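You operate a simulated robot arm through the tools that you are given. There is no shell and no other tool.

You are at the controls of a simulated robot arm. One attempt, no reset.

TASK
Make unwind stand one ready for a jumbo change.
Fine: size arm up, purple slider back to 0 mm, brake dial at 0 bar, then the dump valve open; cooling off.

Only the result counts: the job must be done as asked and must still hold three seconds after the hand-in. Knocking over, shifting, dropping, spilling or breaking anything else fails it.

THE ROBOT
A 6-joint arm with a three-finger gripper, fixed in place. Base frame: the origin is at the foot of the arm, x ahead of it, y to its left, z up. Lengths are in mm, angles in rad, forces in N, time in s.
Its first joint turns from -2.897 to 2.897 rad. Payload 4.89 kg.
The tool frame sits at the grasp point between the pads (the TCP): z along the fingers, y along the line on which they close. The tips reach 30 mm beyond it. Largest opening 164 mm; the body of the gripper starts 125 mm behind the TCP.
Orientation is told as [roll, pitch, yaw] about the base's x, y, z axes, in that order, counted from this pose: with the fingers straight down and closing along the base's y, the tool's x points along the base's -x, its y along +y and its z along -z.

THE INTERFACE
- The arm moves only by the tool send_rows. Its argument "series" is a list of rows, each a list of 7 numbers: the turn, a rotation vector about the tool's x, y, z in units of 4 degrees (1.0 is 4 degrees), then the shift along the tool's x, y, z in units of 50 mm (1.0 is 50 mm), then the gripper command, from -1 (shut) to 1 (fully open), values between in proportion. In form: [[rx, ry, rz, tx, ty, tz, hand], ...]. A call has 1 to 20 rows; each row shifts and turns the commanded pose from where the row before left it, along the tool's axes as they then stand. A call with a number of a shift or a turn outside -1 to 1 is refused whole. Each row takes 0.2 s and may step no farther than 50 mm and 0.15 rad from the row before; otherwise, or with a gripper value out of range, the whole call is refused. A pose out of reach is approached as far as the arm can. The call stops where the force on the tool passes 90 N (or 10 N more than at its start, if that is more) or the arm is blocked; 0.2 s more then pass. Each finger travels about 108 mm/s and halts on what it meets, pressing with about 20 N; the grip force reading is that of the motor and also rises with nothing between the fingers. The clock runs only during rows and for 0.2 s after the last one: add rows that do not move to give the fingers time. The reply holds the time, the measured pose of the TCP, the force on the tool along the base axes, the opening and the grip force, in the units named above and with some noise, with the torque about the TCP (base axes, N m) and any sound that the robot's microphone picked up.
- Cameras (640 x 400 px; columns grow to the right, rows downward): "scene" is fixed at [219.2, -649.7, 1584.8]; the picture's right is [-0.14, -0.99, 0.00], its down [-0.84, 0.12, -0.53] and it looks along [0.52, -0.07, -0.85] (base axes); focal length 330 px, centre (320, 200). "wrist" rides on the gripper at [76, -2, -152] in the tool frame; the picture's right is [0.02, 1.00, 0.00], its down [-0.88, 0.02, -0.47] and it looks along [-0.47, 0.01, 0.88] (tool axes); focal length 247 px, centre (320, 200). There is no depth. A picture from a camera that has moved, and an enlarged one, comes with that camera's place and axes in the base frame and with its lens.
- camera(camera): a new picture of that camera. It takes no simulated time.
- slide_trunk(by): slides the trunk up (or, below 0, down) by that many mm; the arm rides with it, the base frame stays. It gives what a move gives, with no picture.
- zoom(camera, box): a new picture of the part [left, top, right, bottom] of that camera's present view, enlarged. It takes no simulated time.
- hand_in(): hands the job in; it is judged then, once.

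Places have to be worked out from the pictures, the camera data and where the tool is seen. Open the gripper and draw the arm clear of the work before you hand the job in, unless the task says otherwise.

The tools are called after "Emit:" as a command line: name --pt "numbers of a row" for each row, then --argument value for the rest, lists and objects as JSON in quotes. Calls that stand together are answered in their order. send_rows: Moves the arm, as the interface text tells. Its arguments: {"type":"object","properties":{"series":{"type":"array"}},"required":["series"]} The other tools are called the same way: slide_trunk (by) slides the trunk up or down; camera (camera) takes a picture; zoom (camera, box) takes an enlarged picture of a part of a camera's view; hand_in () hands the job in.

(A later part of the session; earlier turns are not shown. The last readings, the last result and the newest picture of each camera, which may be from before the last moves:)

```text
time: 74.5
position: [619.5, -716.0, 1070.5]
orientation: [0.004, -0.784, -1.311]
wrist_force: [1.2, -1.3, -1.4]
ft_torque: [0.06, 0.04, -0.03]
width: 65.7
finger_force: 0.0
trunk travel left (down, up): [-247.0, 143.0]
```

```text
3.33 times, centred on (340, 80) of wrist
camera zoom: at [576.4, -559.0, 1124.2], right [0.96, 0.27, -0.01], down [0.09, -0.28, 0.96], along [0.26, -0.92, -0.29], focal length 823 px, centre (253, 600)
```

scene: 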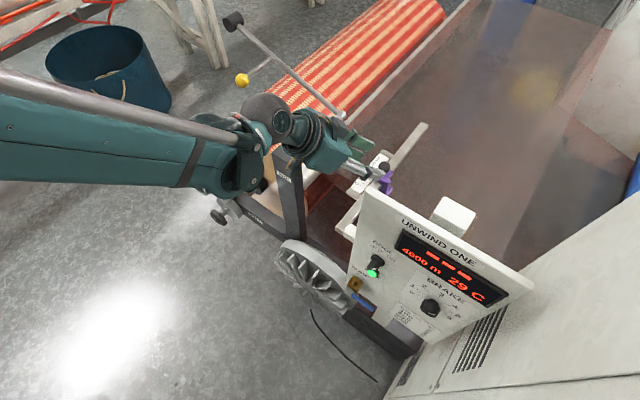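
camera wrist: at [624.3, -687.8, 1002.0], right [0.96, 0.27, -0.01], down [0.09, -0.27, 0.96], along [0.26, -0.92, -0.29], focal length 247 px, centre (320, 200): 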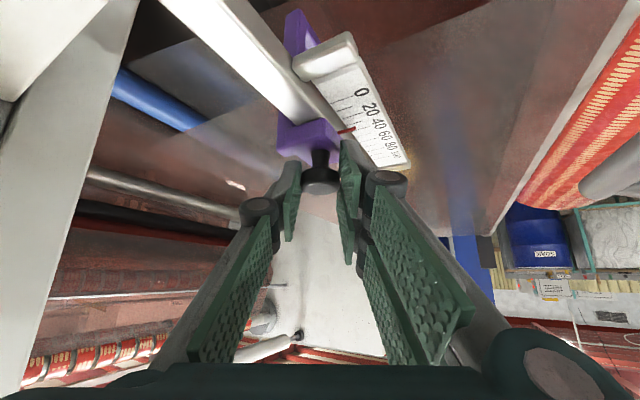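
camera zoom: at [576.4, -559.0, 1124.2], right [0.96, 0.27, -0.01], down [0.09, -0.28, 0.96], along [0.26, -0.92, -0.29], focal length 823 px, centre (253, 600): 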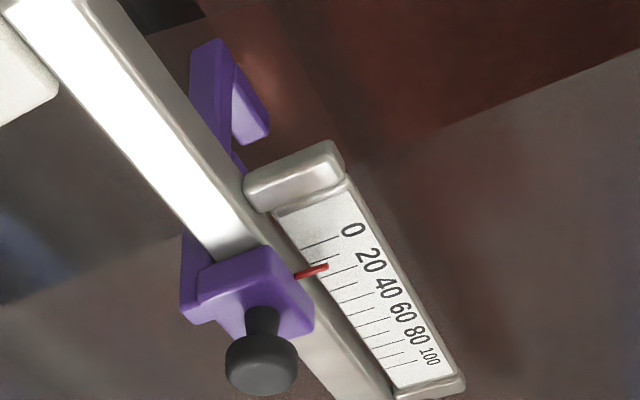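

Both cameras see the pointer now. I enlarge further for a precise reading.

Emit:
zoom --camera "scene" --box '[352, 165, 392, 195]'

Emit:
zoom --camera "wrist" --box '[335, 50, 415, 130]'

```text
13.33 times, centred on (372, 180) of scene
camera zoom: at [219.2, -649.7, 1584.8], right [-0.14, -0.99, 0.0], down [-0.84, 0.12, -0.53], along [0.52, -0.07, -0.85], focal length 4393 px, centre (-373, 467)
```

zoom: 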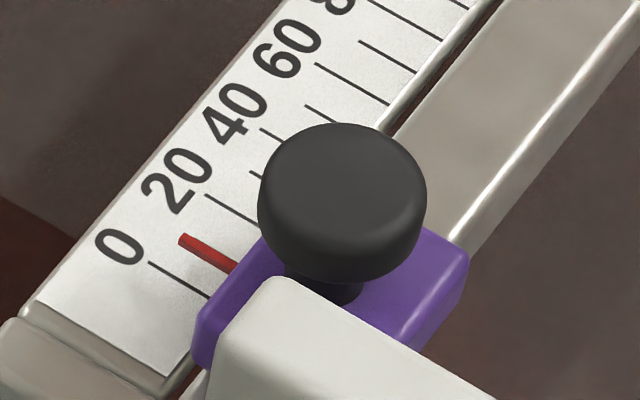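

```text
5.00 times, centred on (375, 90) of wrist
camera zoom: at [576.4, -559.0, 1124.2], right [0.96, 0.27, -0.01], down [0.09, -0.28, 0.96], along [0.26, -0.92, -0.29], focal length 1235 px, centre (45, 750)
```

zoom: 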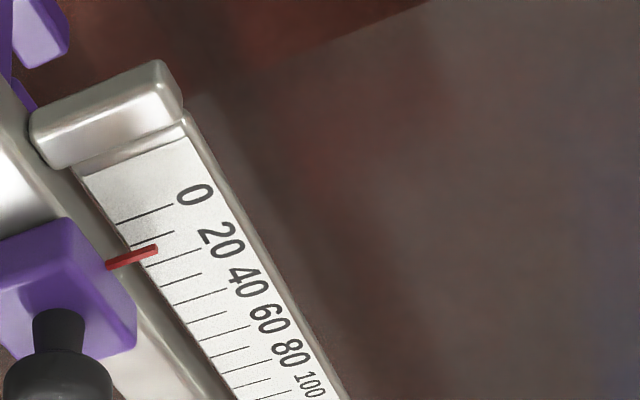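

Fitting the three views gives a pointer height of ~12.6-13 mm and a true reading of 0 ± 0.7 mm, so the slider is done. Next the brake dial: I retreat up and back, then yaw back to -45°.

Emit:
send_rows --pt "0 0 0 0.037 -0.48 -0.772 -0.2" --pt "0 0 0 0.037 -0.48 -0.772 -0.2" --pt "0 0 0 0.037 -0.48 -0.772 -0.2" --pt "0 0 0 0.037 -0.48 -0.772 -0.2" --pt "0 0 0 0.037 -0.48 -0.772 -0.2" --pt "-0.757 0 -0.757 0 0 0 -0.2" --pt "-0.757 0 -0.757 0 0 0 -0.2" --pt "-0.757 0 -0.757 0 0 0 -0.2" --pt "-0.757 0 -0.757 0 0 0 -0.2" --pt "-0.757 0 -0.757 0 0 0 -0.2" --pt "-0.757 0 -0.757 0 0 0 -0.2" --pt "-0.757 0 -0.757 0 0 0 -0.2"

```text
time: 77.2
position: [468.2, -606.0, 1202.1]
orientation: [0.003, -0.789, -0.785]
wrist_force: [-0.6, 0.9, -0.3]
ft_torque: [0.01, 0.02, -0.02]
width: 65.4
finger_force: 0.1
trunk travel left (down, up): [-247.0, 143.0]
```

Clean attitude at yaw -45°, pitch 45°. I slide right to left≈-387, in front of the dial.

Emit:
send_rows --pt "0 0 0 0 -0.967 0 -0.2" --pt "0 0 0 0 -0.967 0 -0.2" --pt "0 0 0 0 -0.967 0 -0.2" --pt "0 0 0 0 -0.967 0 -0.2" --pt "0 0 0 0 -0.967 0 -0.2" --pt "0 0 0 0 -0.967 0 -0.2"

Emit:
slide_trunk --by -220

Emit:
camera --camera "wrist"

```text
time: 78.5
position: [265.6, -810.8, 1202.8]
orientation: [0.002, -0.787, -0.785]
wrist_force: [1.4, 0.6, 0.7]
ft_torque: [-0.06, 0.12, -0.11]
width: 65.5
finger_force: 0.1
trunk travel left (down, up): [-247.0, 143.0]
```

```text
time: 80.9
position: [265.7, -812.3, 982.4]
orientation: [0.004, -0.786, -0.788]
wrist_force: [0.2, 1.3, -0.1]
ft_torque: [-0.02, 0.0, -0.01]
width: 65.3
finger_force: 0.1
trunk travel left (down, up): [-27.0, 363.0]
```

```text
taken
camera wrist: at [149.3, -698.5, 1036.0], right [0.7, 0.72, -0.01], down [0.22, -0.19, 0.96], along [0.69, -0.67, -0.29], focal length 247 px, centre (320, 200)
```

wrist: 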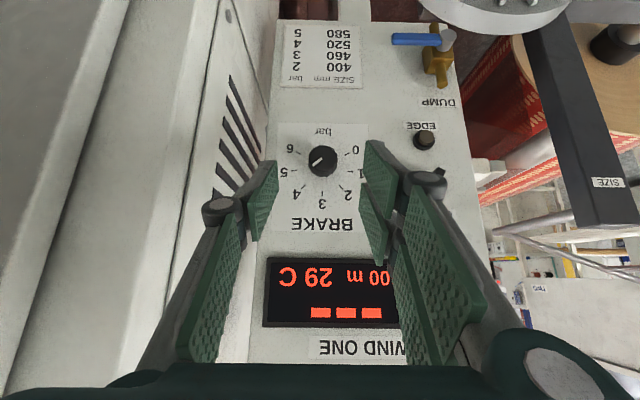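

The EDGE lamp is now off, consistent with the slider having moved. I pitch the tool up toward level here, checking for limits.

Emit:
send_rows --pt "0 -1 0 0 0 0 -0.2" --pt "0 -1 0 0 0 0 -0.2" --pt "0 -1 0 0 0 0 -0.2" --pt "0 -1 0 0 0 0 -0.2" --pt "0 -1 0 0 0 0 -0.2" --pt "0 -1 0 0 0 0 -0.2"

```text
time: 82.3
position: [265.9, -811.2, 982.7]
orientation: [0.008, -1.206, -0.791]
wrist_force: [0.4, 0.2, 0.8]
ft_torque: [0.0, 0.04, -0.05]
width: 65.4
finger_force: 0.2
trunk travel left (down, up): [-27.0, 363.0]
```

No limit so far at 69° pitch; I continue to level.

Emit:
send_rows --pt "0 -1 0 0 0 0 -0.2" --pt "0 -1 0 0 0 0 -0.2" --pt "0 -1 0 0 0 0 -0.2" --pt "0 -1 0 0 0 0 -0.2" --pt "0 -1 0 0 0 0 -0.2" --pt "0 -0.22 0 0 0 0 -0.2"

Emit:
camera --camera "wrist"

Emit:
camera --camera "scene"

```text
time: 83.7
position: [265.5, -812.0, 984.4]
orientation: [1.377, -1.57, -2.164]
wrist_force: [-0.3, 0.0, 0.3]
ft_torque: [0.04, 0.02, -0.03]
width: 65.6
finger_force: 0.0
trunk travel left (down, up): [-27.0, 363.0]
```

```text
taken
camera wrist: at [156.7, -704.8, 906.7], right [0.71, 0.71, -0.02], down [-0.32, 0.35, 0.88], along [0.63, -0.62, 0.47], focal length 247 px, centre (320, 200)
```

wrist: 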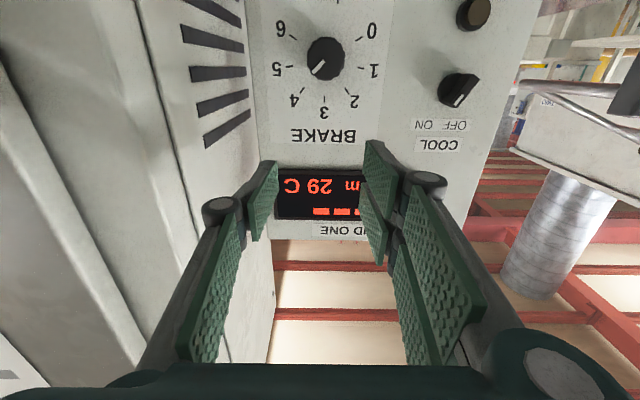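

```text
taken
```

scene: 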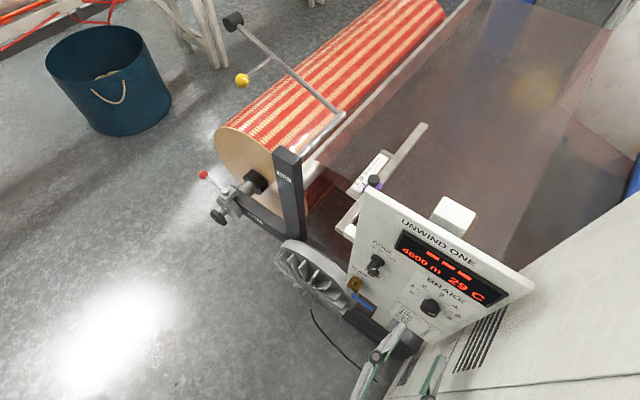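

Level reached with no trouble. The dial works out at left -382.6, z≈899.5, front face d≈878; I lower 85 mm and shift 4 mm to line up.

Emit:
send_rows --pt "0 0 0 0.85 0.038 0 -0.2" --pt "0 0 0 0.85 0.038 0 -0.2"

Emit:
camera --camera "wrist"

```text
time: 84.3
position: [268.6, -812.7, 902.5]
orientation: [0.505, -1.566, -1.286]
wrist_force: [0.1, 2.2, 0.9]
ft_torque: [0.06, 0.09, -0.16]
width: 65.6
finger_force: 0.0
out of reach, approached as far as the arm can: row 2
trunk travel left (down, up): [-27.0, 363.0]
```

```text
taken
camera wrist: at [159.0, -705.0, 826.4], right [0.7, 0.71, -0.02], down [-0.32, 0.34, 0.88], along [0.63, -0.62, 0.47], focal length 247 px, centre (320, 200)
```

wrist: 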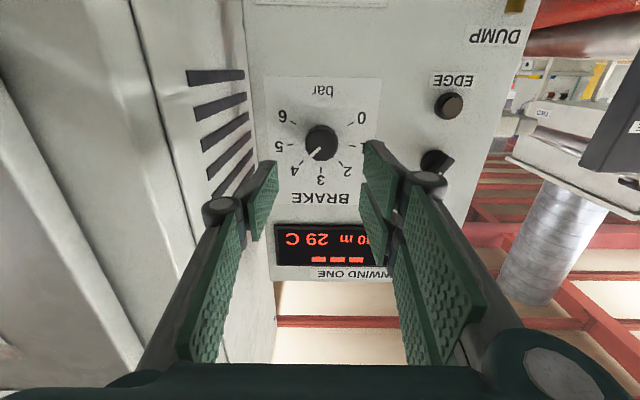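

I'm at the fold limit there, but it eases as I go forward. The dial appears 5 mm lower than the TCP line; I advance 60 mm with a 4 mm drop and re-check.

Emit:
send_rows --pt "0 0 0 0.02 0 0.6 -0.2" --pt "0 0 0 0.06 0.01 0.6 -0.2"

Emit:
camera --camera "wrist"

Emit:
zoom --camera "wrist" --box '[250, 100, 400, 220]'

```text
time: 84.9
position: [311.1, -854.1, 898.1]
orientation: [1.307, -1.57, -2.091]
wrist_force: [0.1, 1.6, 0.0]
ft_torque: [0.07, 0.06, 0.0]
width: 65.5
finger_force: 0.2
trunk travel left (down, up): [-27.0, 363.0]
```

```text
taken
camera wrist: at [201.3, -746.5, 820.6], right [0.71, 0.71, -0.02], down [-0.32, 0.35, 0.88], along [0.63, -0.62, 0.47], focal length 247 px, centre (320, 200)
```

wrist: 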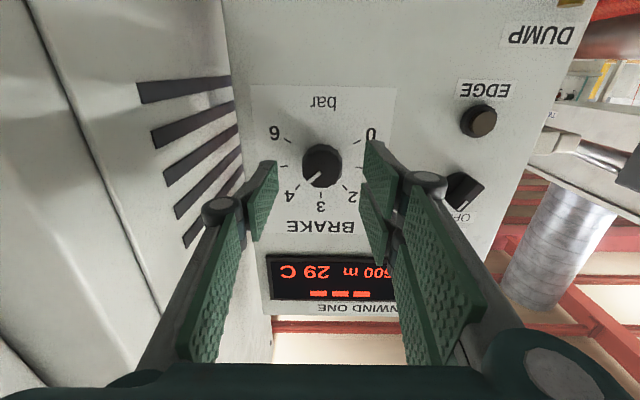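

```text
3.33 times, centred on (325, 160) of wrist
camera zoom: at [201.3, -746.5, 820.6], right [0.71, 0.71, -0.02], down [-0.32, 0.35, 0.88], along [0.63, -0.62, 0.47], focal length 823 px, centre (303, 333)
```

zoom: 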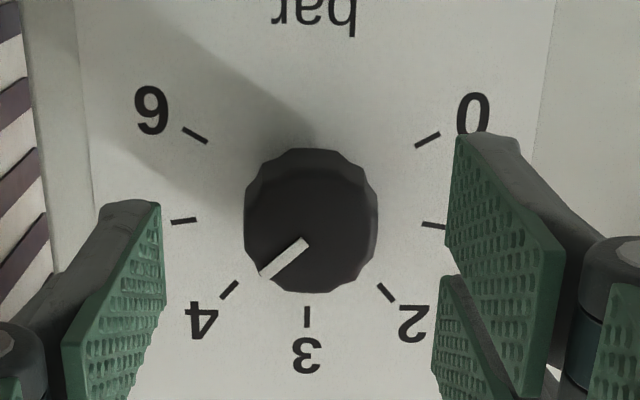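

Dial centre solved at left -382, z 899.5, front d≈871, panel d≈899; a cabinet wall stands at left ≈-486, so I'll turn the dial in two ±44° bites. I centre on it and pre-roll the tool +44°.

Emit:
send_rows --pt "0 0 0 -0.028 0.035 0 -0.2" --pt "0 0 1 0 0 0 -0.2" --pt "0 0 1 0 0 0 -0.2" --pt "0 0 1 0 0 0 -0.2" --pt "0 0 1 0 0 0 -0.2" --pt "0 0 1 0 0 0 -0.2" --pt "0 0 1 0 0 0 -0.2" --pt "0 0 1 0 0 0 -0.2" --pt "0 0 1 0 0 0 -0.2" --pt "0 0 1 0 0 0 -0.2" --pt "0 0 1 0 0 0 -0.2" --pt "0 0 1 0 0 0 -0.2"

Emit:
camera --camera "wrist"

Emit:
camera --camera "scene"

```text
time: 87.5
position: [312.4, -852.4, 897.8]
orientation: [1.569, -0.798, -2.356]
wrist_force: [0.1, -0.2, -0.4]
ft_torque: [0.01, 0.04, -0.01]
width: 66.0
finger_force: 0.1
trunk travel left (down, up): [-27.0, 363.0]
```

```text
taken
camera wrist: at [240.8, -707.9, 841.7], right [0.52, 0.52, 0.68], down [-0.76, -0.09, 0.65], along [0.4, -0.85, 0.35], focal length 247 px, centre (320, 200)
```

wrist: 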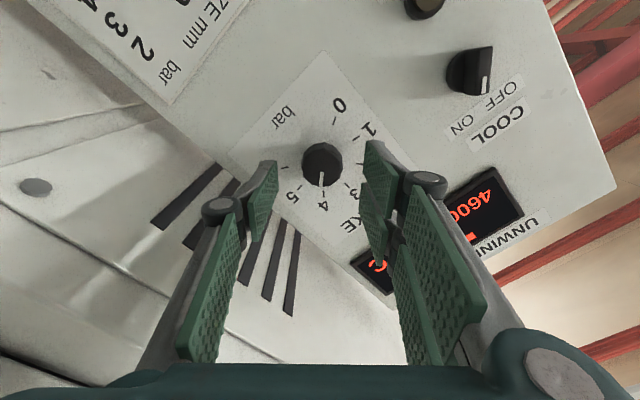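

```text
taken
```

scene: 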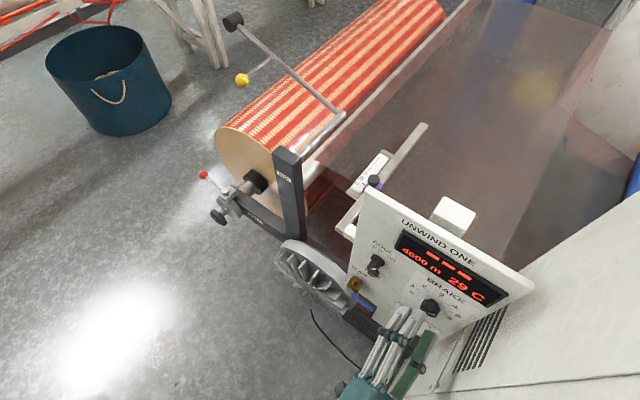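

Rolled in place without moving off centre. I zoom to verify alignment before closing in.

Emit:
zoom --camera "wrist" --box '[260, 110, 390, 220]'

```text
3.64 times, centred on (325, 165) of wrist
camera zoom: at [240.8, -707.9, 841.7], right [0.52, 0.52, 0.68], down [-0.76, -0.09, 0.65], along [0.4, -0.85, 0.35], focal length 898 px, centre (302, 327)
```

zoom: 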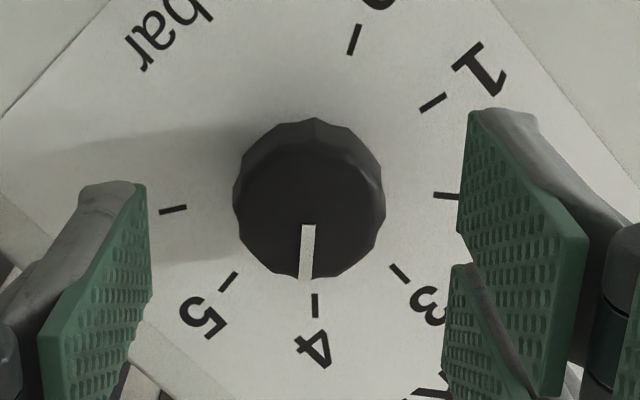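

Knob is within ~1 mm of the tool axis and reads ~4.1 bar. I advance 36 mm so the pads straddle it, and close.

Emit:
send_rows --pt "0 0 0 0.01 0.02 0.36 -0.2" --pt "0 0 0 0 0 0.36 -0.2" --pt "0 0 0 0 0 0 -1" --pt "0 0 0 0 0 0 -1" --pt "0 0 0 0 0 0 -1"

Emit:
camera --camera "wrist"

```text
time: 88.7
position: [339.0, -877.4, 898.7]
orientation: [1.571, -0.802, -2.355]
wrist_force: [3.0, 5.0, 7.2]
ft_torque: [-0.53, -0.46, -0.13]
width: 37.0
finger_force: 45.3
trunk travel left (down, up): [-27.0, 363.0]
```

```text
taken
camera wrist: at [267.4, -732.6, 842.2], right [0.52, 0.52, 0.68], down [-0.76, -0.09, 0.65], along [0.4, -0.85, 0.35], focal length 247 px, centre (320, 200)
```

wrist: 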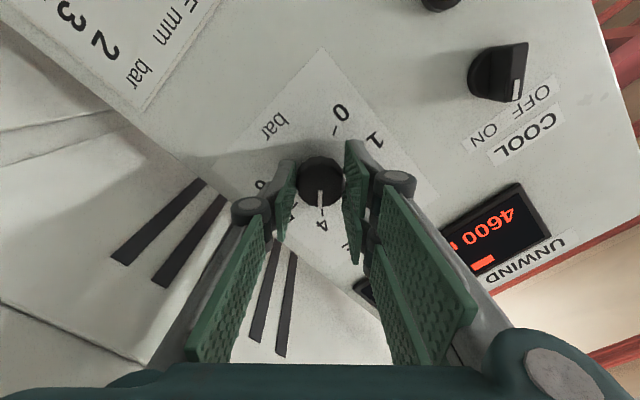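

Well-centred grip (37 mm, forces under 10 N). I turn 20° counter-clockwise first and check.

Emit:
send_rows --pt "0 0 -1 0 0 0 -1" --pt "0 0 -1 0 0 0 -1" --pt "0 0 -1 0 0 0 -1" --pt "0 0 -1 0 0 0 -1" --pt "0 0 -1 0 0 0 -1"

Emit:
zoom --camera "wrist" --box '[230, 90, 410, 250]'

```text
time: 89.9
position: [339.1, -877.7, 898.1]
orientation: [1.568, -1.151, -2.352]
wrist_force: [2.9, 11.6, -13.2]
ft_torque: [0.32, 0.34, 0.4]
width: 37.2
finger_force: 45.1
trunk travel left (down, up): [-27.0, 363.0]
```

```text
2.50 times, centred on (320, 170) of wrist
camera zoom: at [251.1, -748.7, 827.9], right [0.65, 0.65, 0.39], down [-0.58, 0.09, 0.81], along [0.49, -0.75, 0.43], focal length 617 px, centre (320, 275)
```

zoom: 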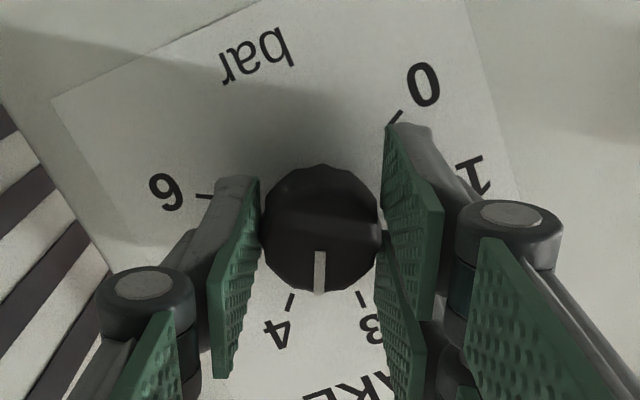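

The mark turned with the gripper (now ~3.6). I continue to the end of this bite, another 68°.

Emit:
send_rows --pt "0 0 -1 0 0 0 -1" --pt "0 0 -1 0 0 0 -1" --pt "0 0 -1 0 0 0 -1" --pt "0 0 -1 0 0 0 -1" --pt "0 0 -1 0 0 0 -1" --pt "0 0 -1 0 0 0 -1" --pt "0 0 -1 0 0 0 -1" --pt "0 0 -1 0 0 0 -1" --pt "0 0 -1 0 0 0 -1" --pt "0 0 -1 0 0 0 -1"

Emit:
camera --camera "wrist"

```text
time: 92.1
position: [338.0, -878.5, 898.7]
orientation: [-1.567, -1.294, 0.78]
wrist_force: [-12.9, -19.8, 3.3]
ft_torque: [0.21, 0.16, -1.54]
width: 36.6
finger_force: 44.4
trunk travel left (down, up): [-27.0, 363.0]
```

```text
taken
camera wrist: at [213.5, -786.3, 825.7], right [0.68, 0.68, -0.29], down [-0.15, 0.52, 0.84], along [0.72, -0.53, 0.45], focal length 247 px, centre (320, 200)
```

wrist: 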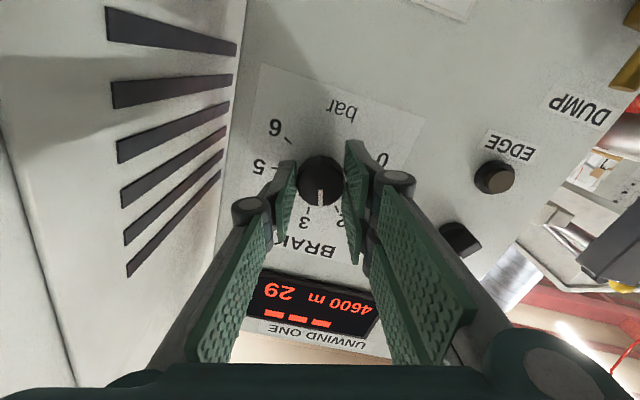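

Smooth so far (mark ~2.6). I finish this bite with 28° more.

Emit:
send_rows --pt "0 0 -1 0 0 0 -1" --pt "0 0 -1 0 0 0 -1" --pt "0 0 -1 0 0 0 -1" --pt "0 0 -1 0 0 0 -1" --pt "0 0 -1 0 0 0 -1" --pt "0 0 -1 0 0 0 -1" --pt "0 0 -1 0 0 0 -1"

Emit:
camera --camera "wrist"

Emit:
camera --camera "scene"

```text
time: 93.7
position: [337.9, -878.6, 899.9]
orientation: [-1.57, -0.806, 0.784]
wrist_force: [-23.2, -67.1, 43.6]
ft_torque: [-0.65, -0.84, -0.58]
width: 36.3
finger_force: 44.9
trunk travel left (down, up): [-27.0, 363.0]
```

```text
taken
camera wrist: at [191.0, -808.7, 845.2], right [0.5, 0.5, -0.71], down [0.11, 0.78, 0.62], along [0.86, -0.39, 0.33], focal length 247 px, centre (320, 200)
```

wrist: 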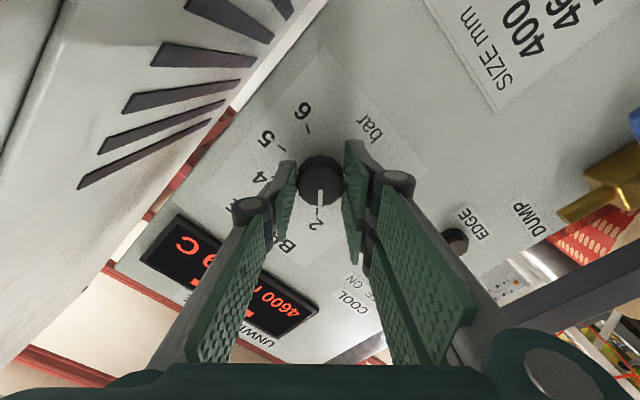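

```text
taken
```

scene: 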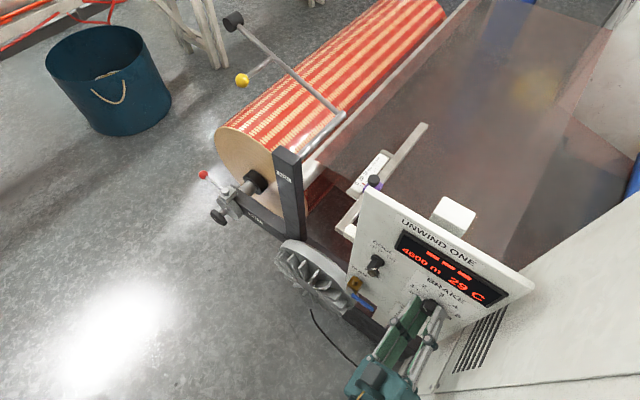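

Mark is at ~2 bar; side load has built to ~80 N because the knob's centre is ~2.7 mm above my axis. I release, back off 36 mm, and roll back +88° for the second bite.

Emit:
send_rows --pt "0 0 0 0 0 0 -0.2" --pt "0 0 0 0 0 0 -0.2" --pt "0 0 0 0 0 -0.72 -0.2" --pt "0 0 1 0 0 0 -0.2" --pt "0 0 1 0 0 0 -0.2" --pt "0 0 1 0 0 0 -0.2" --pt "0 0 1 0 0 0 -0.2" --pt "0 0 1 0 0 0 -0.2" --pt "0 0 1 0 0 0 -0.2" --pt "0 0 1 0 0 0 -0.2" --pt "0 0 1 0 0 0 -0.2" --pt "0 0 1 0 0 0 -0.2" --pt "0 0 1 0 0 0 -0.2" --pt "0 0 1 0 0 0 -0.2"

Emit:
zoom --camera "wrist" --box '[250, 100, 400, 220]'

```text
time: 96.7
position: [313.8, -852.3, 899.5]
orientation: [1.287, -1.568, -2.072]
wrist_force: [0.9, 0.4, 0.0]
ft_torque: [-0.02, 0.03, 0.02]
width: 65.4
finger_force: 0.1
trunk travel left (down, up): [-27.0, 363.0]
```

```text
3.33 times, centred on (325, 160) of wrist
camera zoom: at [204.3, -744.5, 822.9], right [0.71, 0.71, -0.02], down [-0.32, 0.34, 0.88], along [0.63, -0.62, 0.47], focal length 823 px, centre (303, 333)
```

zoom: 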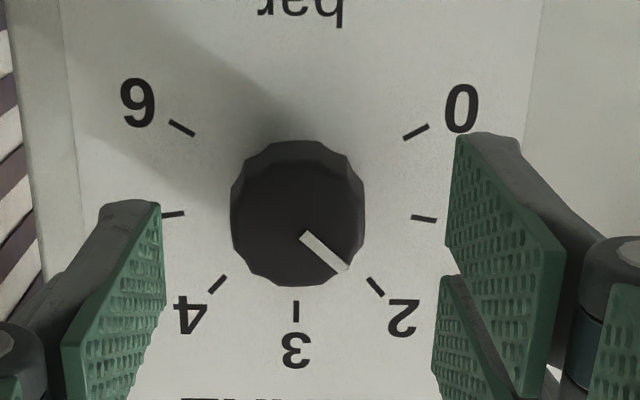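

Mark reads ~1.8 now. I correct the axis by (-1.4 left, +1.8 up), pre-roll +44°, advance and grip again.

Emit:
send_rows --pt "0 0 0 -0.036 -0.028 0 -0.2" --pt "0 0 1 0 0 0 -0.2" --pt "0 0 1 0 0 0 -0.2" --pt "0 0 1 0 0 0 -0.2" --pt "0 0 1 0 0 0 -0.2" --pt "0 0 1 0 0 0 -0.2" --pt "0 0 1 0 0 0 -0.2" --pt "0 0 1 0 0 0 -0.2" --pt "0 0 1 0 0 0 -0.2" --pt "0 0 1 0 0 0 -0.2" --pt "0 0 1 0 0 0 -0.2" --pt "0 0 1 0 0 0.36 -0.2" --pt "0 0 0 0 0 0.36 -0.2" --pt "0 0 0 0 0 0 -1" --pt "0 0 0 0 0 0 -1" --pt "0 0 0 0 0 0 -1"

Emit:
zoom --camera "wrist" --box '[230, 90, 410, 250]'

```text
time: 100.1
position: [336.9, -878.9, 901.3]
orientation: [1.569, -0.802, -2.353]
wrist_force: [-11.8, 0.3, -13.9]
ft_torque: [0.2, 0.23, -0.67]
width: 37.3
finger_force: 44.7
trunk travel left (down, up): [-27.0, 363.0]
```

```text
2.50 times, centred on (320, 170) of wrist
camera zoom: at [264.7, -732.9, 845.2], right [0.52, 0.52, 0.68], down [-0.76, -0.09, 0.65], along [0.4, -0.85, 0.35], focal length 617 px, centre (320, 275)
```

zoom: 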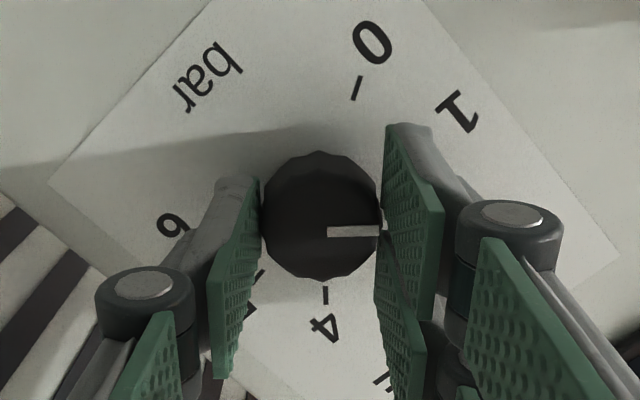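

Mark lies along the finger axis, i.e. at -46° (1.85 bar); it needs 74° more to reach 0 at -120°. I turn the first 36°.

Emit:
send_rows --pt "0 0 -1 0 0 0 -1" --pt "0 0 -1 0 0 0 -1" --pt "0 0 -1 0 0 0 -1" --pt "0 0 -1 0 0 0 -1" --pt "0 0 -1 0 0 0 -1" --pt "0 0 -1 0 0 0 -1" --pt "0 0 -1 0 0 0 -1" --pt "0 0 -1 0 0 0 -1" --pt "0 0 -1 0 0 0 -1"

```text
time: 102.1
position: [337.5, -878.5, 901.3]
orientation: [1.571, -1.43, -2.354]
wrist_force: [-35.5, 44.2, -8.7]
ft_torque: [0.04, 0.07, 0.84]
width: 37.1
finger_force: 45.0
trunk travel left (down, up): [-27.0, 363.0]
```

Only an axial push of ~56 N has built up; I relieve it with a 2 mm retreat and continue turning 30°.

Emit:
send_rows --pt "0 0 -1 0 0 -0.03 -1" --pt "0 0 -1 0 0 -0.02 -1" --pt "0 0 -1 0 0 0 -1" --pt "0 0 -1 0 0 0 -1" --pt "0 0 -1 0 0 0 -1" --pt "0 0 -1 0 0 0 -1" --pt "0 0 -1 0 0 0 -1"

Emit:
zoom --camera "wrist" --box '[230, 90, 410, 250]'

```text
time: 103.7
position: [337.7, -877.0, 901.6]
orientation: [-1.565, -1.225, 0.781]
wrist_force: [35.7, -36.8, 26.8]
ft_torque: [-0.9, -0.88, -0.06]
width: 36.8
finger_force: 45.3
trunk travel left (down, up): [-27.0, 363.0]
```

```text
2.50 times, centred on (320, 170) of wrist
camera zoom: at [209.1, -788.7, 829.6], right [0.66, 0.66, -0.36], down [-0.11, 0.56, 0.82], along [0.74, -0.5, 0.44], focal length 617 px, centre (320, 275)
```

zoom: 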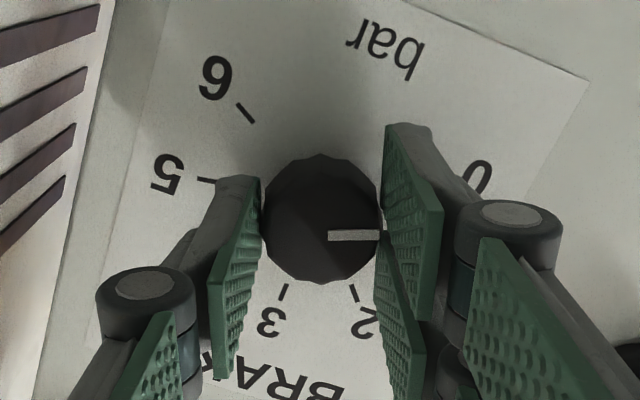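

Mark is now at about 0.25 bar; 10° to go. I ease the axial load back and turn the last 10° in small steps.

Emit:
send_rows --pt "0 0 -0.8 0 0 0.025 -1" --pt "0 0 -0.8 0 0 0.02 -1" --pt "0 0 -0.8 0 0 0 -1"

Emit:
zoom --camera "wrist" --box '[230, 90, 410, 250]'

```text
time: 104.5
position: [337.7, -877.3, 901.5]
orientation: [-1.57, -1.054, 0.784]
wrist_force: [9.3, -0.4, 9.7]
ft_torque: [0.2, -0.83, 0.11]
width: 36.5
finger_force: 45.1
trunk travel left (down, up): [-27.0, 363.0]
```

```text
2.50 times, centred on (320, 170) of wrist
camera zoom: at [201.0, -796.7, 835.1], right [0.61, 0.61, -0.51], down [-0.02, 0.65, 0.76], along [0.8, -0.45, 0.41], focal length 617 px, centre (320, 275)
```

zoom: 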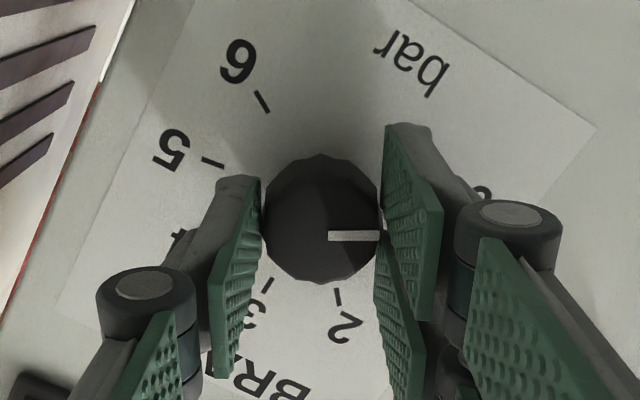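

Roll is -29.6°, so the mark should be within ~1° of 0 bar. I release, back off, roll level and verify from the front.

Emit:
send_rows --pt "0 0 0 0 0 0 -0.2" --pt "0 0 0 0 0 0 -0.2" --pt "0 0 0 0 0 -0.72 -0.2" --pt "0 0 1 0 0 0 -0.2" --pt "0 0 1 0 0 0 -0.2" --pt "0 0 1 0 0 0 -0.2" --pt "0 0 1 0 0 0 -0.2" --pt "0 0 1 0 0 0 -0.2" --pt "0 0 1 0 0 0 -0.2" --pt "0 0 1 0 0 0 -0.2" --pt "0 0 0.4 0 0 0 -0.2"

Emit:
zoom --camera "wrist" --box '[250, 90, 410, 220]'

Emit:
zoom --camera "scene" --box '[385, 265, 485, 345]'

```text
time: 106.9
position: [312.1, -853.9, 900.5]
orientation: [1.273, -1.566, -2.057]
wrist_force: [0.4, 0.3, 0.2]
ft_torque: [-0.01, 0.02, 0.03]
width: 65.9
finger_force: 0.0
trunk travel left (down, up): [-27.0, 363.0]
```

```text
3.08 times, centred on (330, 155) of wrist
camera zoom: at [203.0, -746.4, 824.4], right [0.71, 0.71, -0.02], down [-0.32, 0.34, 0.88], along [0.63, -0.62, 0.47], focal length 760 px, centre (289, 338)
```

zoom: 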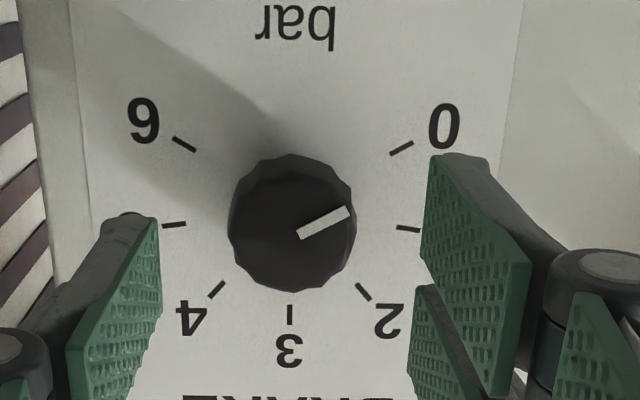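

```text
5.00 times, centred on (435, 305) of scene
camera zoom: at [219.2, -649.7, 1584.8], right [-0.14, -0.99, 0.0], down [-0.84, 0.12, -0.53], along [0.52, -0.07, -0.85], focal length 1647 px, centre (-255, -325)
```

zoom: 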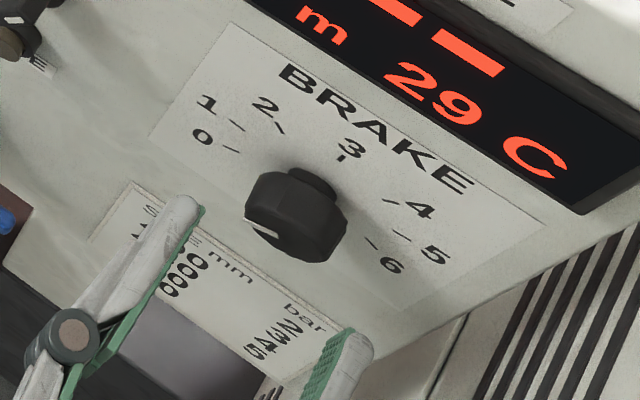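

The mark is parallel to the 0 tick - dial at 0 bar. Next the dump valve: I back off and pitch the tool 45° down to look at it and the lever.

Emit:
send_rows --pt "0 0 0 0 0 -0.7 -0.2" --pt "0 0 0 -0.4 0 -0.7 -0.2" --pt "0 1 0 0 0 0 -0.2" --pt "0 1 0 0 0 0 -0.2" --pt "0 1 0 0 0 0 -0.2" --pt "0 1 0 0 0 0 -0.2" --pt "0 1 0 0 0 0 -0.2" --pt "0 1 0 0 0 0 -0.2" --pt "0 1 0 0 0 0 -0.2" --pt "0 1 0 0 0 0 -0.2" --pt "0 1 0 0 0 0 -0.2" --pt "0 1 0 0 0 0 -0.2" --pt "0 1 0 0 0 0 -0.2" --pt "0 0 0 0 0.9 0 -0.2" --pt "0 0 0 0 0.9 0 -0.2" --pt "0 0 0 0 0.9 0 -0.2"

Emit:
camera --camera "wrist"

```text
time: 110.3
position: [356.2, -709.4, 922.0]
orientation: [0.005, -0.801, -0.786]
wrist_force: [-0.2, -1.9, -0.4]
ft_torque: [0.07, -0.08, 0.17]
width: 65.6
finger_force: 0.1
trunk travel left (down, up): [-27.0, 363.0]
```

```text
taken
camera wrist: at [239.5, -594.8, 972.8], right [0.7, 0.72, -0.01], down [0.2, -0.18, 0.96], along [0.69, -0.67, -0.27], focal length 247 px, centre (320, 200)
```

wrist: 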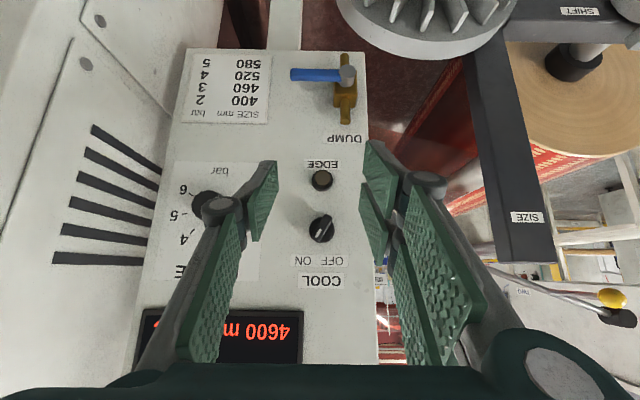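

Good view of the valve. I enlarge it to fix the pivot and lever positions.

Emit:
zoom --camera "wrist" --box '[270, 30, 390, 150]'

Emit:
zoom --camera "scene" --box '[330, 255, 400, 330]'

```text
3.33 times, centred on (330, 90) of wrist
camera zoom: at [239.5, -594.8, 972.8], right [0.7, 0.72, -0.01], down [0.2, -0.18, 0.96], along [0.69, -0.67, -0.27], focal length 823 px, centre (287, 567)
```

zoom: 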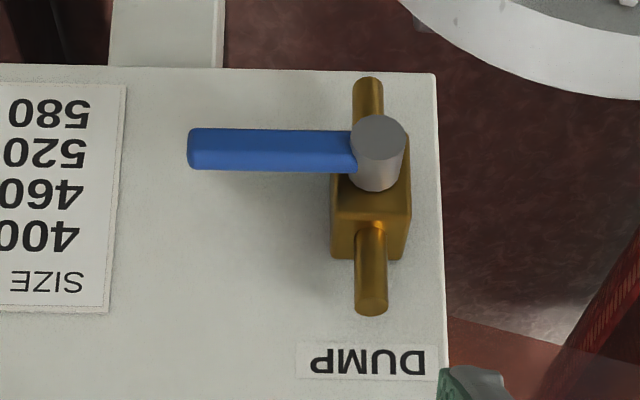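

```text
5.33 times, centred on (365, 292) of scene
camera zoom: at [219.2, -649.7, 1584.8], right [-0.14, -0.99, 0.0], down [-0.84, 0.12, -0.53], along [0.52, -0.07, -0.85], focal length 1757 px, centre (80, -293)
```

zoom: 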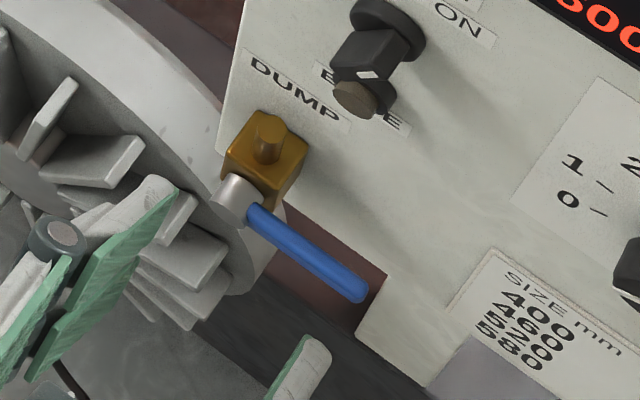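

Valve pivot solved at left -213.5, z≈722; lever runs right to left≈-287 at d≈855. I lower the trunk fully, close the fingers, set pitch 60°, and go to a stand-off just below the lever's outer part.

Emit:
slide_trunk --by -26

Emit:
send_rows --pt "0 -1 0 0 0 0 -1" --pt "0 -1 0 0 0 0 -1" --pt "0 -1 0 0 0 0 -1" --pt "0 -0.52 0 0 0 0 -1"

```text
time: 111.0
position: [355.9, -708.1, 897.1]
orientation: [0.003, -0.802, -0.788]
wrist_force: [0.3, -0.1, -0.3]
ft_torque: [0.02, 0.03, 0.03]
width: 65.6
finger_force: 0.1
trunk travel left (down, up): [-1.0, 389.0]
```

```text
time: 112.0
position: [356.3, -708.7, 896.9]
orientation: [0.004, -1.049, -0.789]
wrist_force: [0.1, 0.0, 0.3]
ft_torque: [0.01, -0.01, -0.01]
width: 0.0
finger_force: 19.9
trunk travel left (down, up): [-1.0, 389.0]
```

Fingers shut, pitch 60°. I descend to the stand-off in front of and just below the lever line.

Emit:
send_rows --pt "0 0 0 0.65 -0.115 0.443 -1" --pt "0 0 0 0.65 -0.115 0.443 -1" --pt "0 0 0 0.65 -0.115 0.443 -1" --pt "0 0 0 0.65 -0.115 0.443 -1"

Emit:
camera --camera "wrist"

Emit:
zoom --camera "scene" --box '[310, 230, 450, 350]'

```text
time: 113.0
position: [345.6, -739.9, 750.2]
orientation: [0.006, -1.046, -0.786]
wrist_force: [-0.5, 1.5, 0.9]
ft_torque: [0.0, 0.07, -0.04]
width: 0.1
finger_force: 20.0
out of reach, approached as far as the arm can: row 4
trunk travel left (down, up): [-1.0, 389.0]
```

```text
taken
camera wrist: at [225.0, -620.4, 761.0], right [0.7, 0.72, -0.02], down [0.03, -0.01, 1.0], along [0.72, -0.7, -0.03], focal length 247 px, centre (320, 200)
```

wrist: 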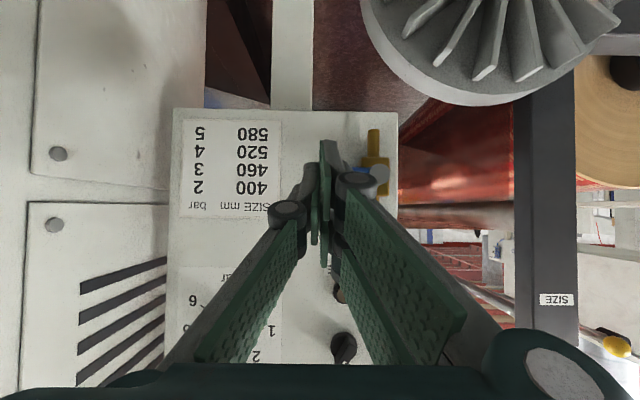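

```text
3.33 times, centred on (380, 290) of scene
camera zoom: at [219.2, -649.7, 1584.8], right [-0.14, -0.99, 0.0], down [-0.84, 0.12, -0.53], along [0.52, -0.07, -0.85], focal length 1098 px, centre (120, -100)
```

zoom: 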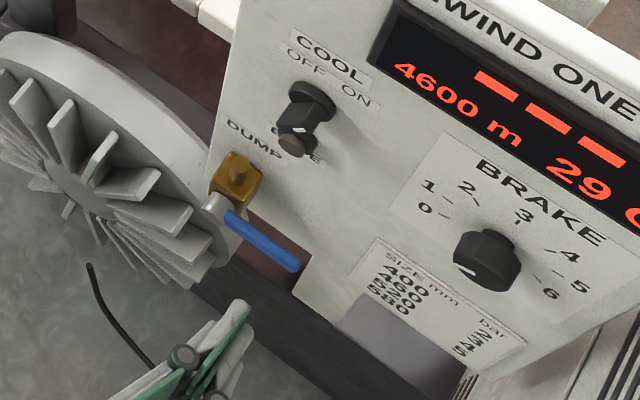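

I'm at the fold limit but forward motion relieves it. I move 40 mm forward along the tool while dropping 10 mm, which leaves the tip ~16 mm short of the lever and clear underneath.

Emit:
send_rows --pt "0 0 0 0.08 0.07 0.4 -1" --pt "0 0 0 0.13 0.07 0.4 -1"

Emit:
camera --camera "wrist"

Emit:
zoom --camera "scene" --box '[310, 240, 430, 340]'

```text
time: 113.6
position: [375.2, -761.8, 730.1]
orientation: [0.007, -1.046, -0.788]
wrist_force: [-0.6, 0.3, 1.8]
ft_torque: [-0.01, 0.03, -0.03]
width: 0.0
finger_force: 20.1
out of reach, approached as far as the arm can: row 1, 2
trunk travel left (down, up): [-1.0, 389.0]
```

```text
taken
camera wrist: at [252.5, -642.5, 739.5], right [0.7, 0.72, -0.02], down [0.03, -0.01, 1.0], along [0.71, -0.7, -0.03], focal length 247 px, centre (320, 200)
```

wrist: 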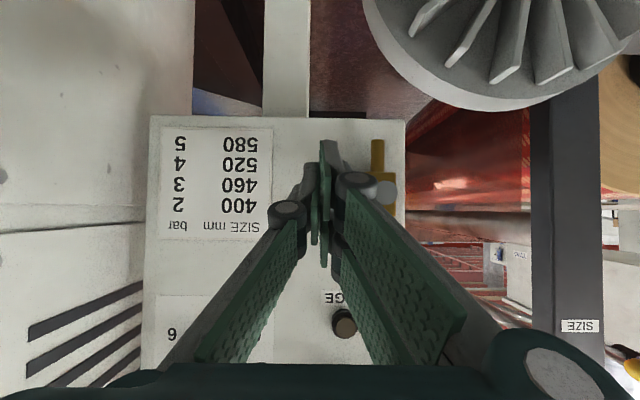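

```text
4.00 times, centred on (370, 290) of scene
camera zoom: at [219.2, -649.7, 1584.8], right [-0.14, -0.99, 0.0], down [-0.84, 0.12, -0.53], along [0.52, -0.07, -0.85], focal length 1318 px, centre (120, -160)
```

zoom: 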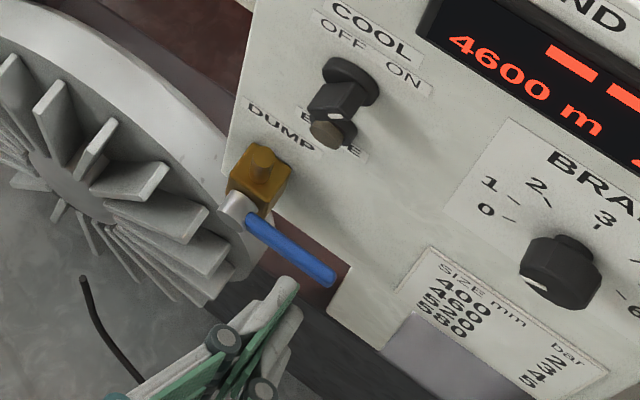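

Still bumping the fold limit, so I tip the tool 10° steeper, which frees the wrist, then slide under the lever with ~8 mm clearance.

Emit:
send_rows --pt "0 1 0 0 0 0 -1" --pt "0 1 0 0 0 0 -1" --pt "0 0.5 0 0 0 0 -1" --pt "0 0 0 0.06 0.0 0.24 -1" --pt "0 0 0 0.0 0.0 0.24 -1"

Emit:
camera --camera "wrist"

Emit:
zoom --camera "scene" --box '[310, 240, 430, 340]'

```text
time: 114.9
position: [385.5, -768.8, 711.2]
orientation: [0.003, -0.866, -0.786]
wrist_force: [-24.6, 24.5, -1.4]
ft_torque: [-0.23, -0.01, 0.08]
width: 0.2
finger_force: 20.2
trunk travel left (down, up): [-1.0, 389.0]
stopped in row 5: the force on the tool passed its limit at 100 N (the readings are from after the stop); the commanded pose is now the measured one
```

```text
taken
camera wrist: at [265.4, -652.8, 751.8], right [0.7, 0.72, -0.01], down [0.16, -0.14, 0.98], along [0.7, -0.68, -0.21], focal length 247 px, centre (320, 200)
```

wrist: 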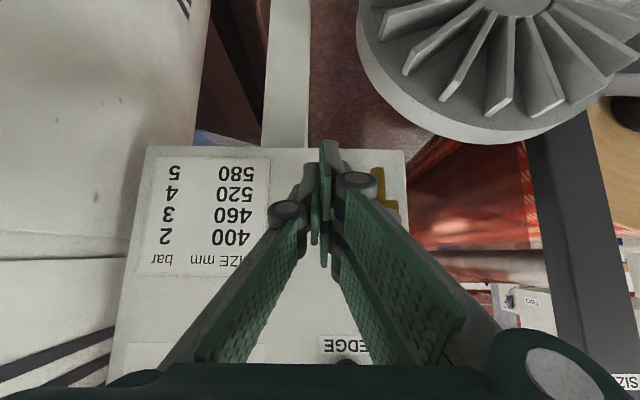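

```text
4.00 times, centred on (370, 290) of scene
camera zoom: at [219.2, -649.7, 1584.8], right [-0.14, -0.99, 0.0], down [-0.84, 0.12, -0.53], along [0.52, -0.07, -0.85], focal length 1318 px, centre (120, -160)
```

zoom: 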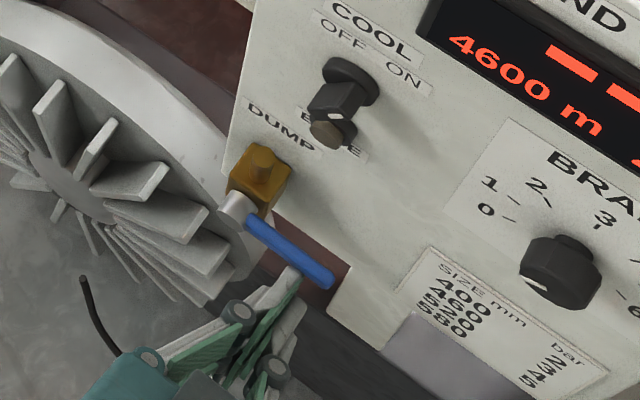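

The finger touched the lever's lower front edge (the fingers are wider than I allowed for). That is the contact I want: I ease back 3 mm and push gently upward 4 mm to feel which way the lever swings.

Emit:
send_rows --pt "0 0 0 0.039 0 -0.046 -1" --pt "0 0 0 -0.0613 0 -0.0514 -1" --pt "0 0 0 0 0 0 -1"

Emit:
zoom --camera "scene" --box '[330, 250, 410, 330]'

```text
time: 115.7
position: [383.2, -770.0, 716.1]
orientation: [0.003, -0.87, -0.79]
wrist_force: [-9.3, 8.5, -0.1]
ft_torque: [-0.11, 0.01, -0.02]
width: 0.0
finger_force: 19.4
trunk travel left (down, up): [-1.0, 389.0]
```

```text
5.00 times, centred on (370, 290) of scene
camera zoom: at [219.2, -649.7, 1584.8], right [-0.14, -0.99, 0.0], down [-0.84, 0.12, -0.53], along [0.52, -0.07, -0.85], focal length 1647 px, centre (70, -250)
```

zoom: 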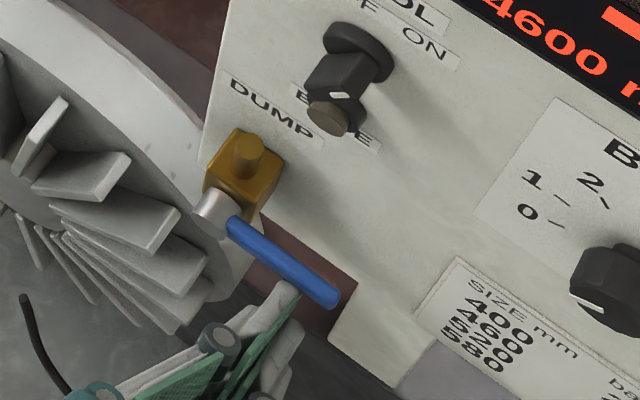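

The contact force is purely axial: the finger corner is on the lever's front face, so the lever sits a bit deeper/lower (centre ≈ d 861, z 721). I back off and drop 16 mm to get beneath it.

Emit:
send_rows --pt "0 0 0 0.08 0 -0.09 -1" --pt "0 0 0 0.16 0.03 0.1 -1" --pt "0 0 0 0.14 0 0.1 -1"

```text
time: 116.5
position: [380.0, -761.9, 696.5]
orientation: [0.003, -0.87, -0.788]
wrist_force: [-0.6, 0.5, 0.1]
ft_torque: [0.03, 0.01, -0.01]
width: 0.0
finger_force: 19.8
trunk travel left (down, up): [-1.0, 389.0]
```

Free of contact and reachable. I slide forward 20 mm under the lever.

Emit:
send_rows --pt "0 0 0 -0.132 0 0.158 -1" --pt "0 0 0 -0.132 0 0.158 -1" --pt "0 0 0 0 0 0 -1"

Emit:
zoom --camera "scene" --box '[330, 250, 410, 330]'

Emit:
camera --camera "wrist"

```text
time: 117.3
position: [392.2, -775.7, 697.4]
orientation: [0.004, -0.87, -0.789]
wrist_force: [-0.6, 0.2, -0.1]
ft_torque: [0.03, -0.01, -0.02]
width: 0.0
finger_force: 19.8
trunk travel left (down, up): [-1.0, 389.0]
```

```text
5.00 times, centred on (370, 290) of scene
camera zoom: at [219.2, -649.7, 1584.8], right [-0.14, -0.99, 0.0], down [-0.84, 0.12, -0.53], along [0.52, -0.07, -0.85], focal length 1647 px, centre (70, -250)
```

zoom: 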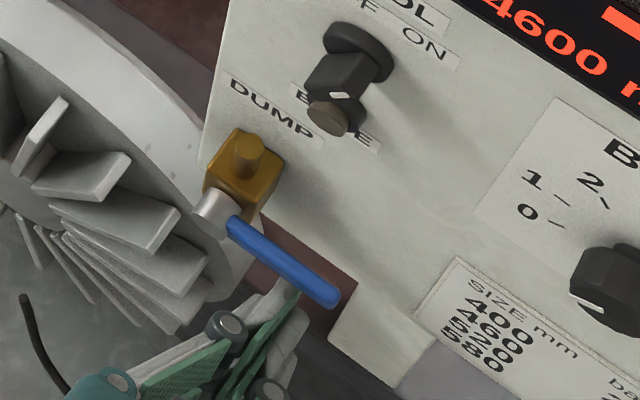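

```text
taken
camera wrist: at [274.4, -659.6, 737.4], right [0.7, 0.72, -0.01], down [0.16, -0.13, 0.98], along [0.7, -0.68, -0.21], focal length 247 px, centre (320, 200)
```

wrist: 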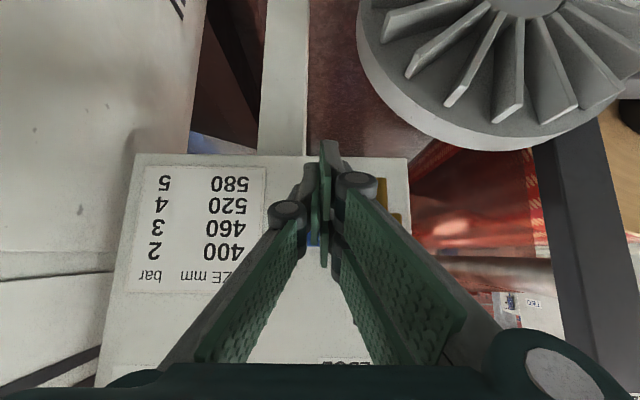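

The fingertips are now under the lever without contact. I push up: 10 mm, then read the force.

Emit:
send_rows --pt "0 0 0 -0.077 0 -0.064 -1" --pt "0 0 0 -0.077 0 -0.064 -1"

Emit:
send_rows --pt "0 0 0 -0.077 0 -0.064 -1"

Emit:
send_rows --pt "0 0 0 -0.077 0 -0.064 -1"

Emit:
zoom --camera "scene" --box '[330, 250, 410, 330]'

```text
time: 117.9
position: [391.4, -775.1, 704.5]
orientation: [0.003, -0.864, -0.788]
wrist_force: [-22.0, 16.9, -51.2]
ft_torque: [0.4, 1.15, -0.42]
width: 0.0
finger_force: 19.8
trunk travel left (down, up): [-1.0, 389.0]
```

```text
time: 118.2
position: [390.9, -773.4, 707.7]
orientation: [0.001, -0.857, -0.784]
wrist_force: [-20.5, 18.7, -39.3]
ft_torque: [0.6, 0.79, 0.19]
width: 0.0
finger_force: 20.9
trunk travel left (down, up): [-1.0, 389.0]
stopped in row 1: the force on the tool passed its limit at 100 N (the readings are from after the stop); the commanded pose is now the measured one
```

```text
time: 118.7
position: [389.6, -770.9, 707.7]
orientation: [0.0, -0.852, -0.782]
wrist_force: [-16.4, 14.2, -35.9]
ft_torque: [0.57, 0.88, 0.1]
width: 0.0
finger_force: 19.9
trunk travel left (down, up): [-1.0, 389.0]
stopped in row 1: the force on the tool passed its limit at 101 N (the readings are from after the stop); the commanded pose is now the measured one
```

```text
5.00 times, centred on (370, 290) of scene
camera zoom: at [219.2, -649.7, 1584.8], right [-0.14, -0.99, 0.0], down [-0.84, 0.12, -0.53], along [0.52, -0.07, -0.85], focal length 1647 px, centre (70, -250)
```

zoom: 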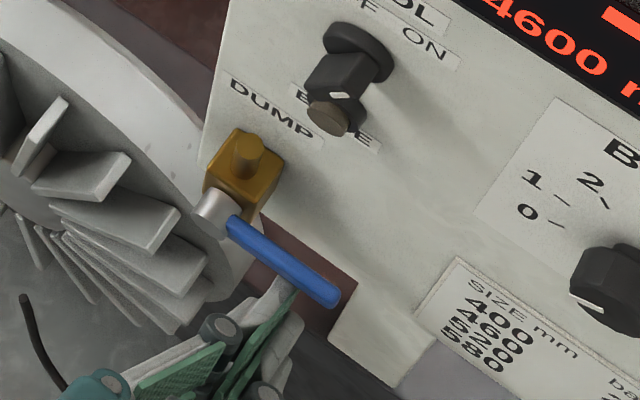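

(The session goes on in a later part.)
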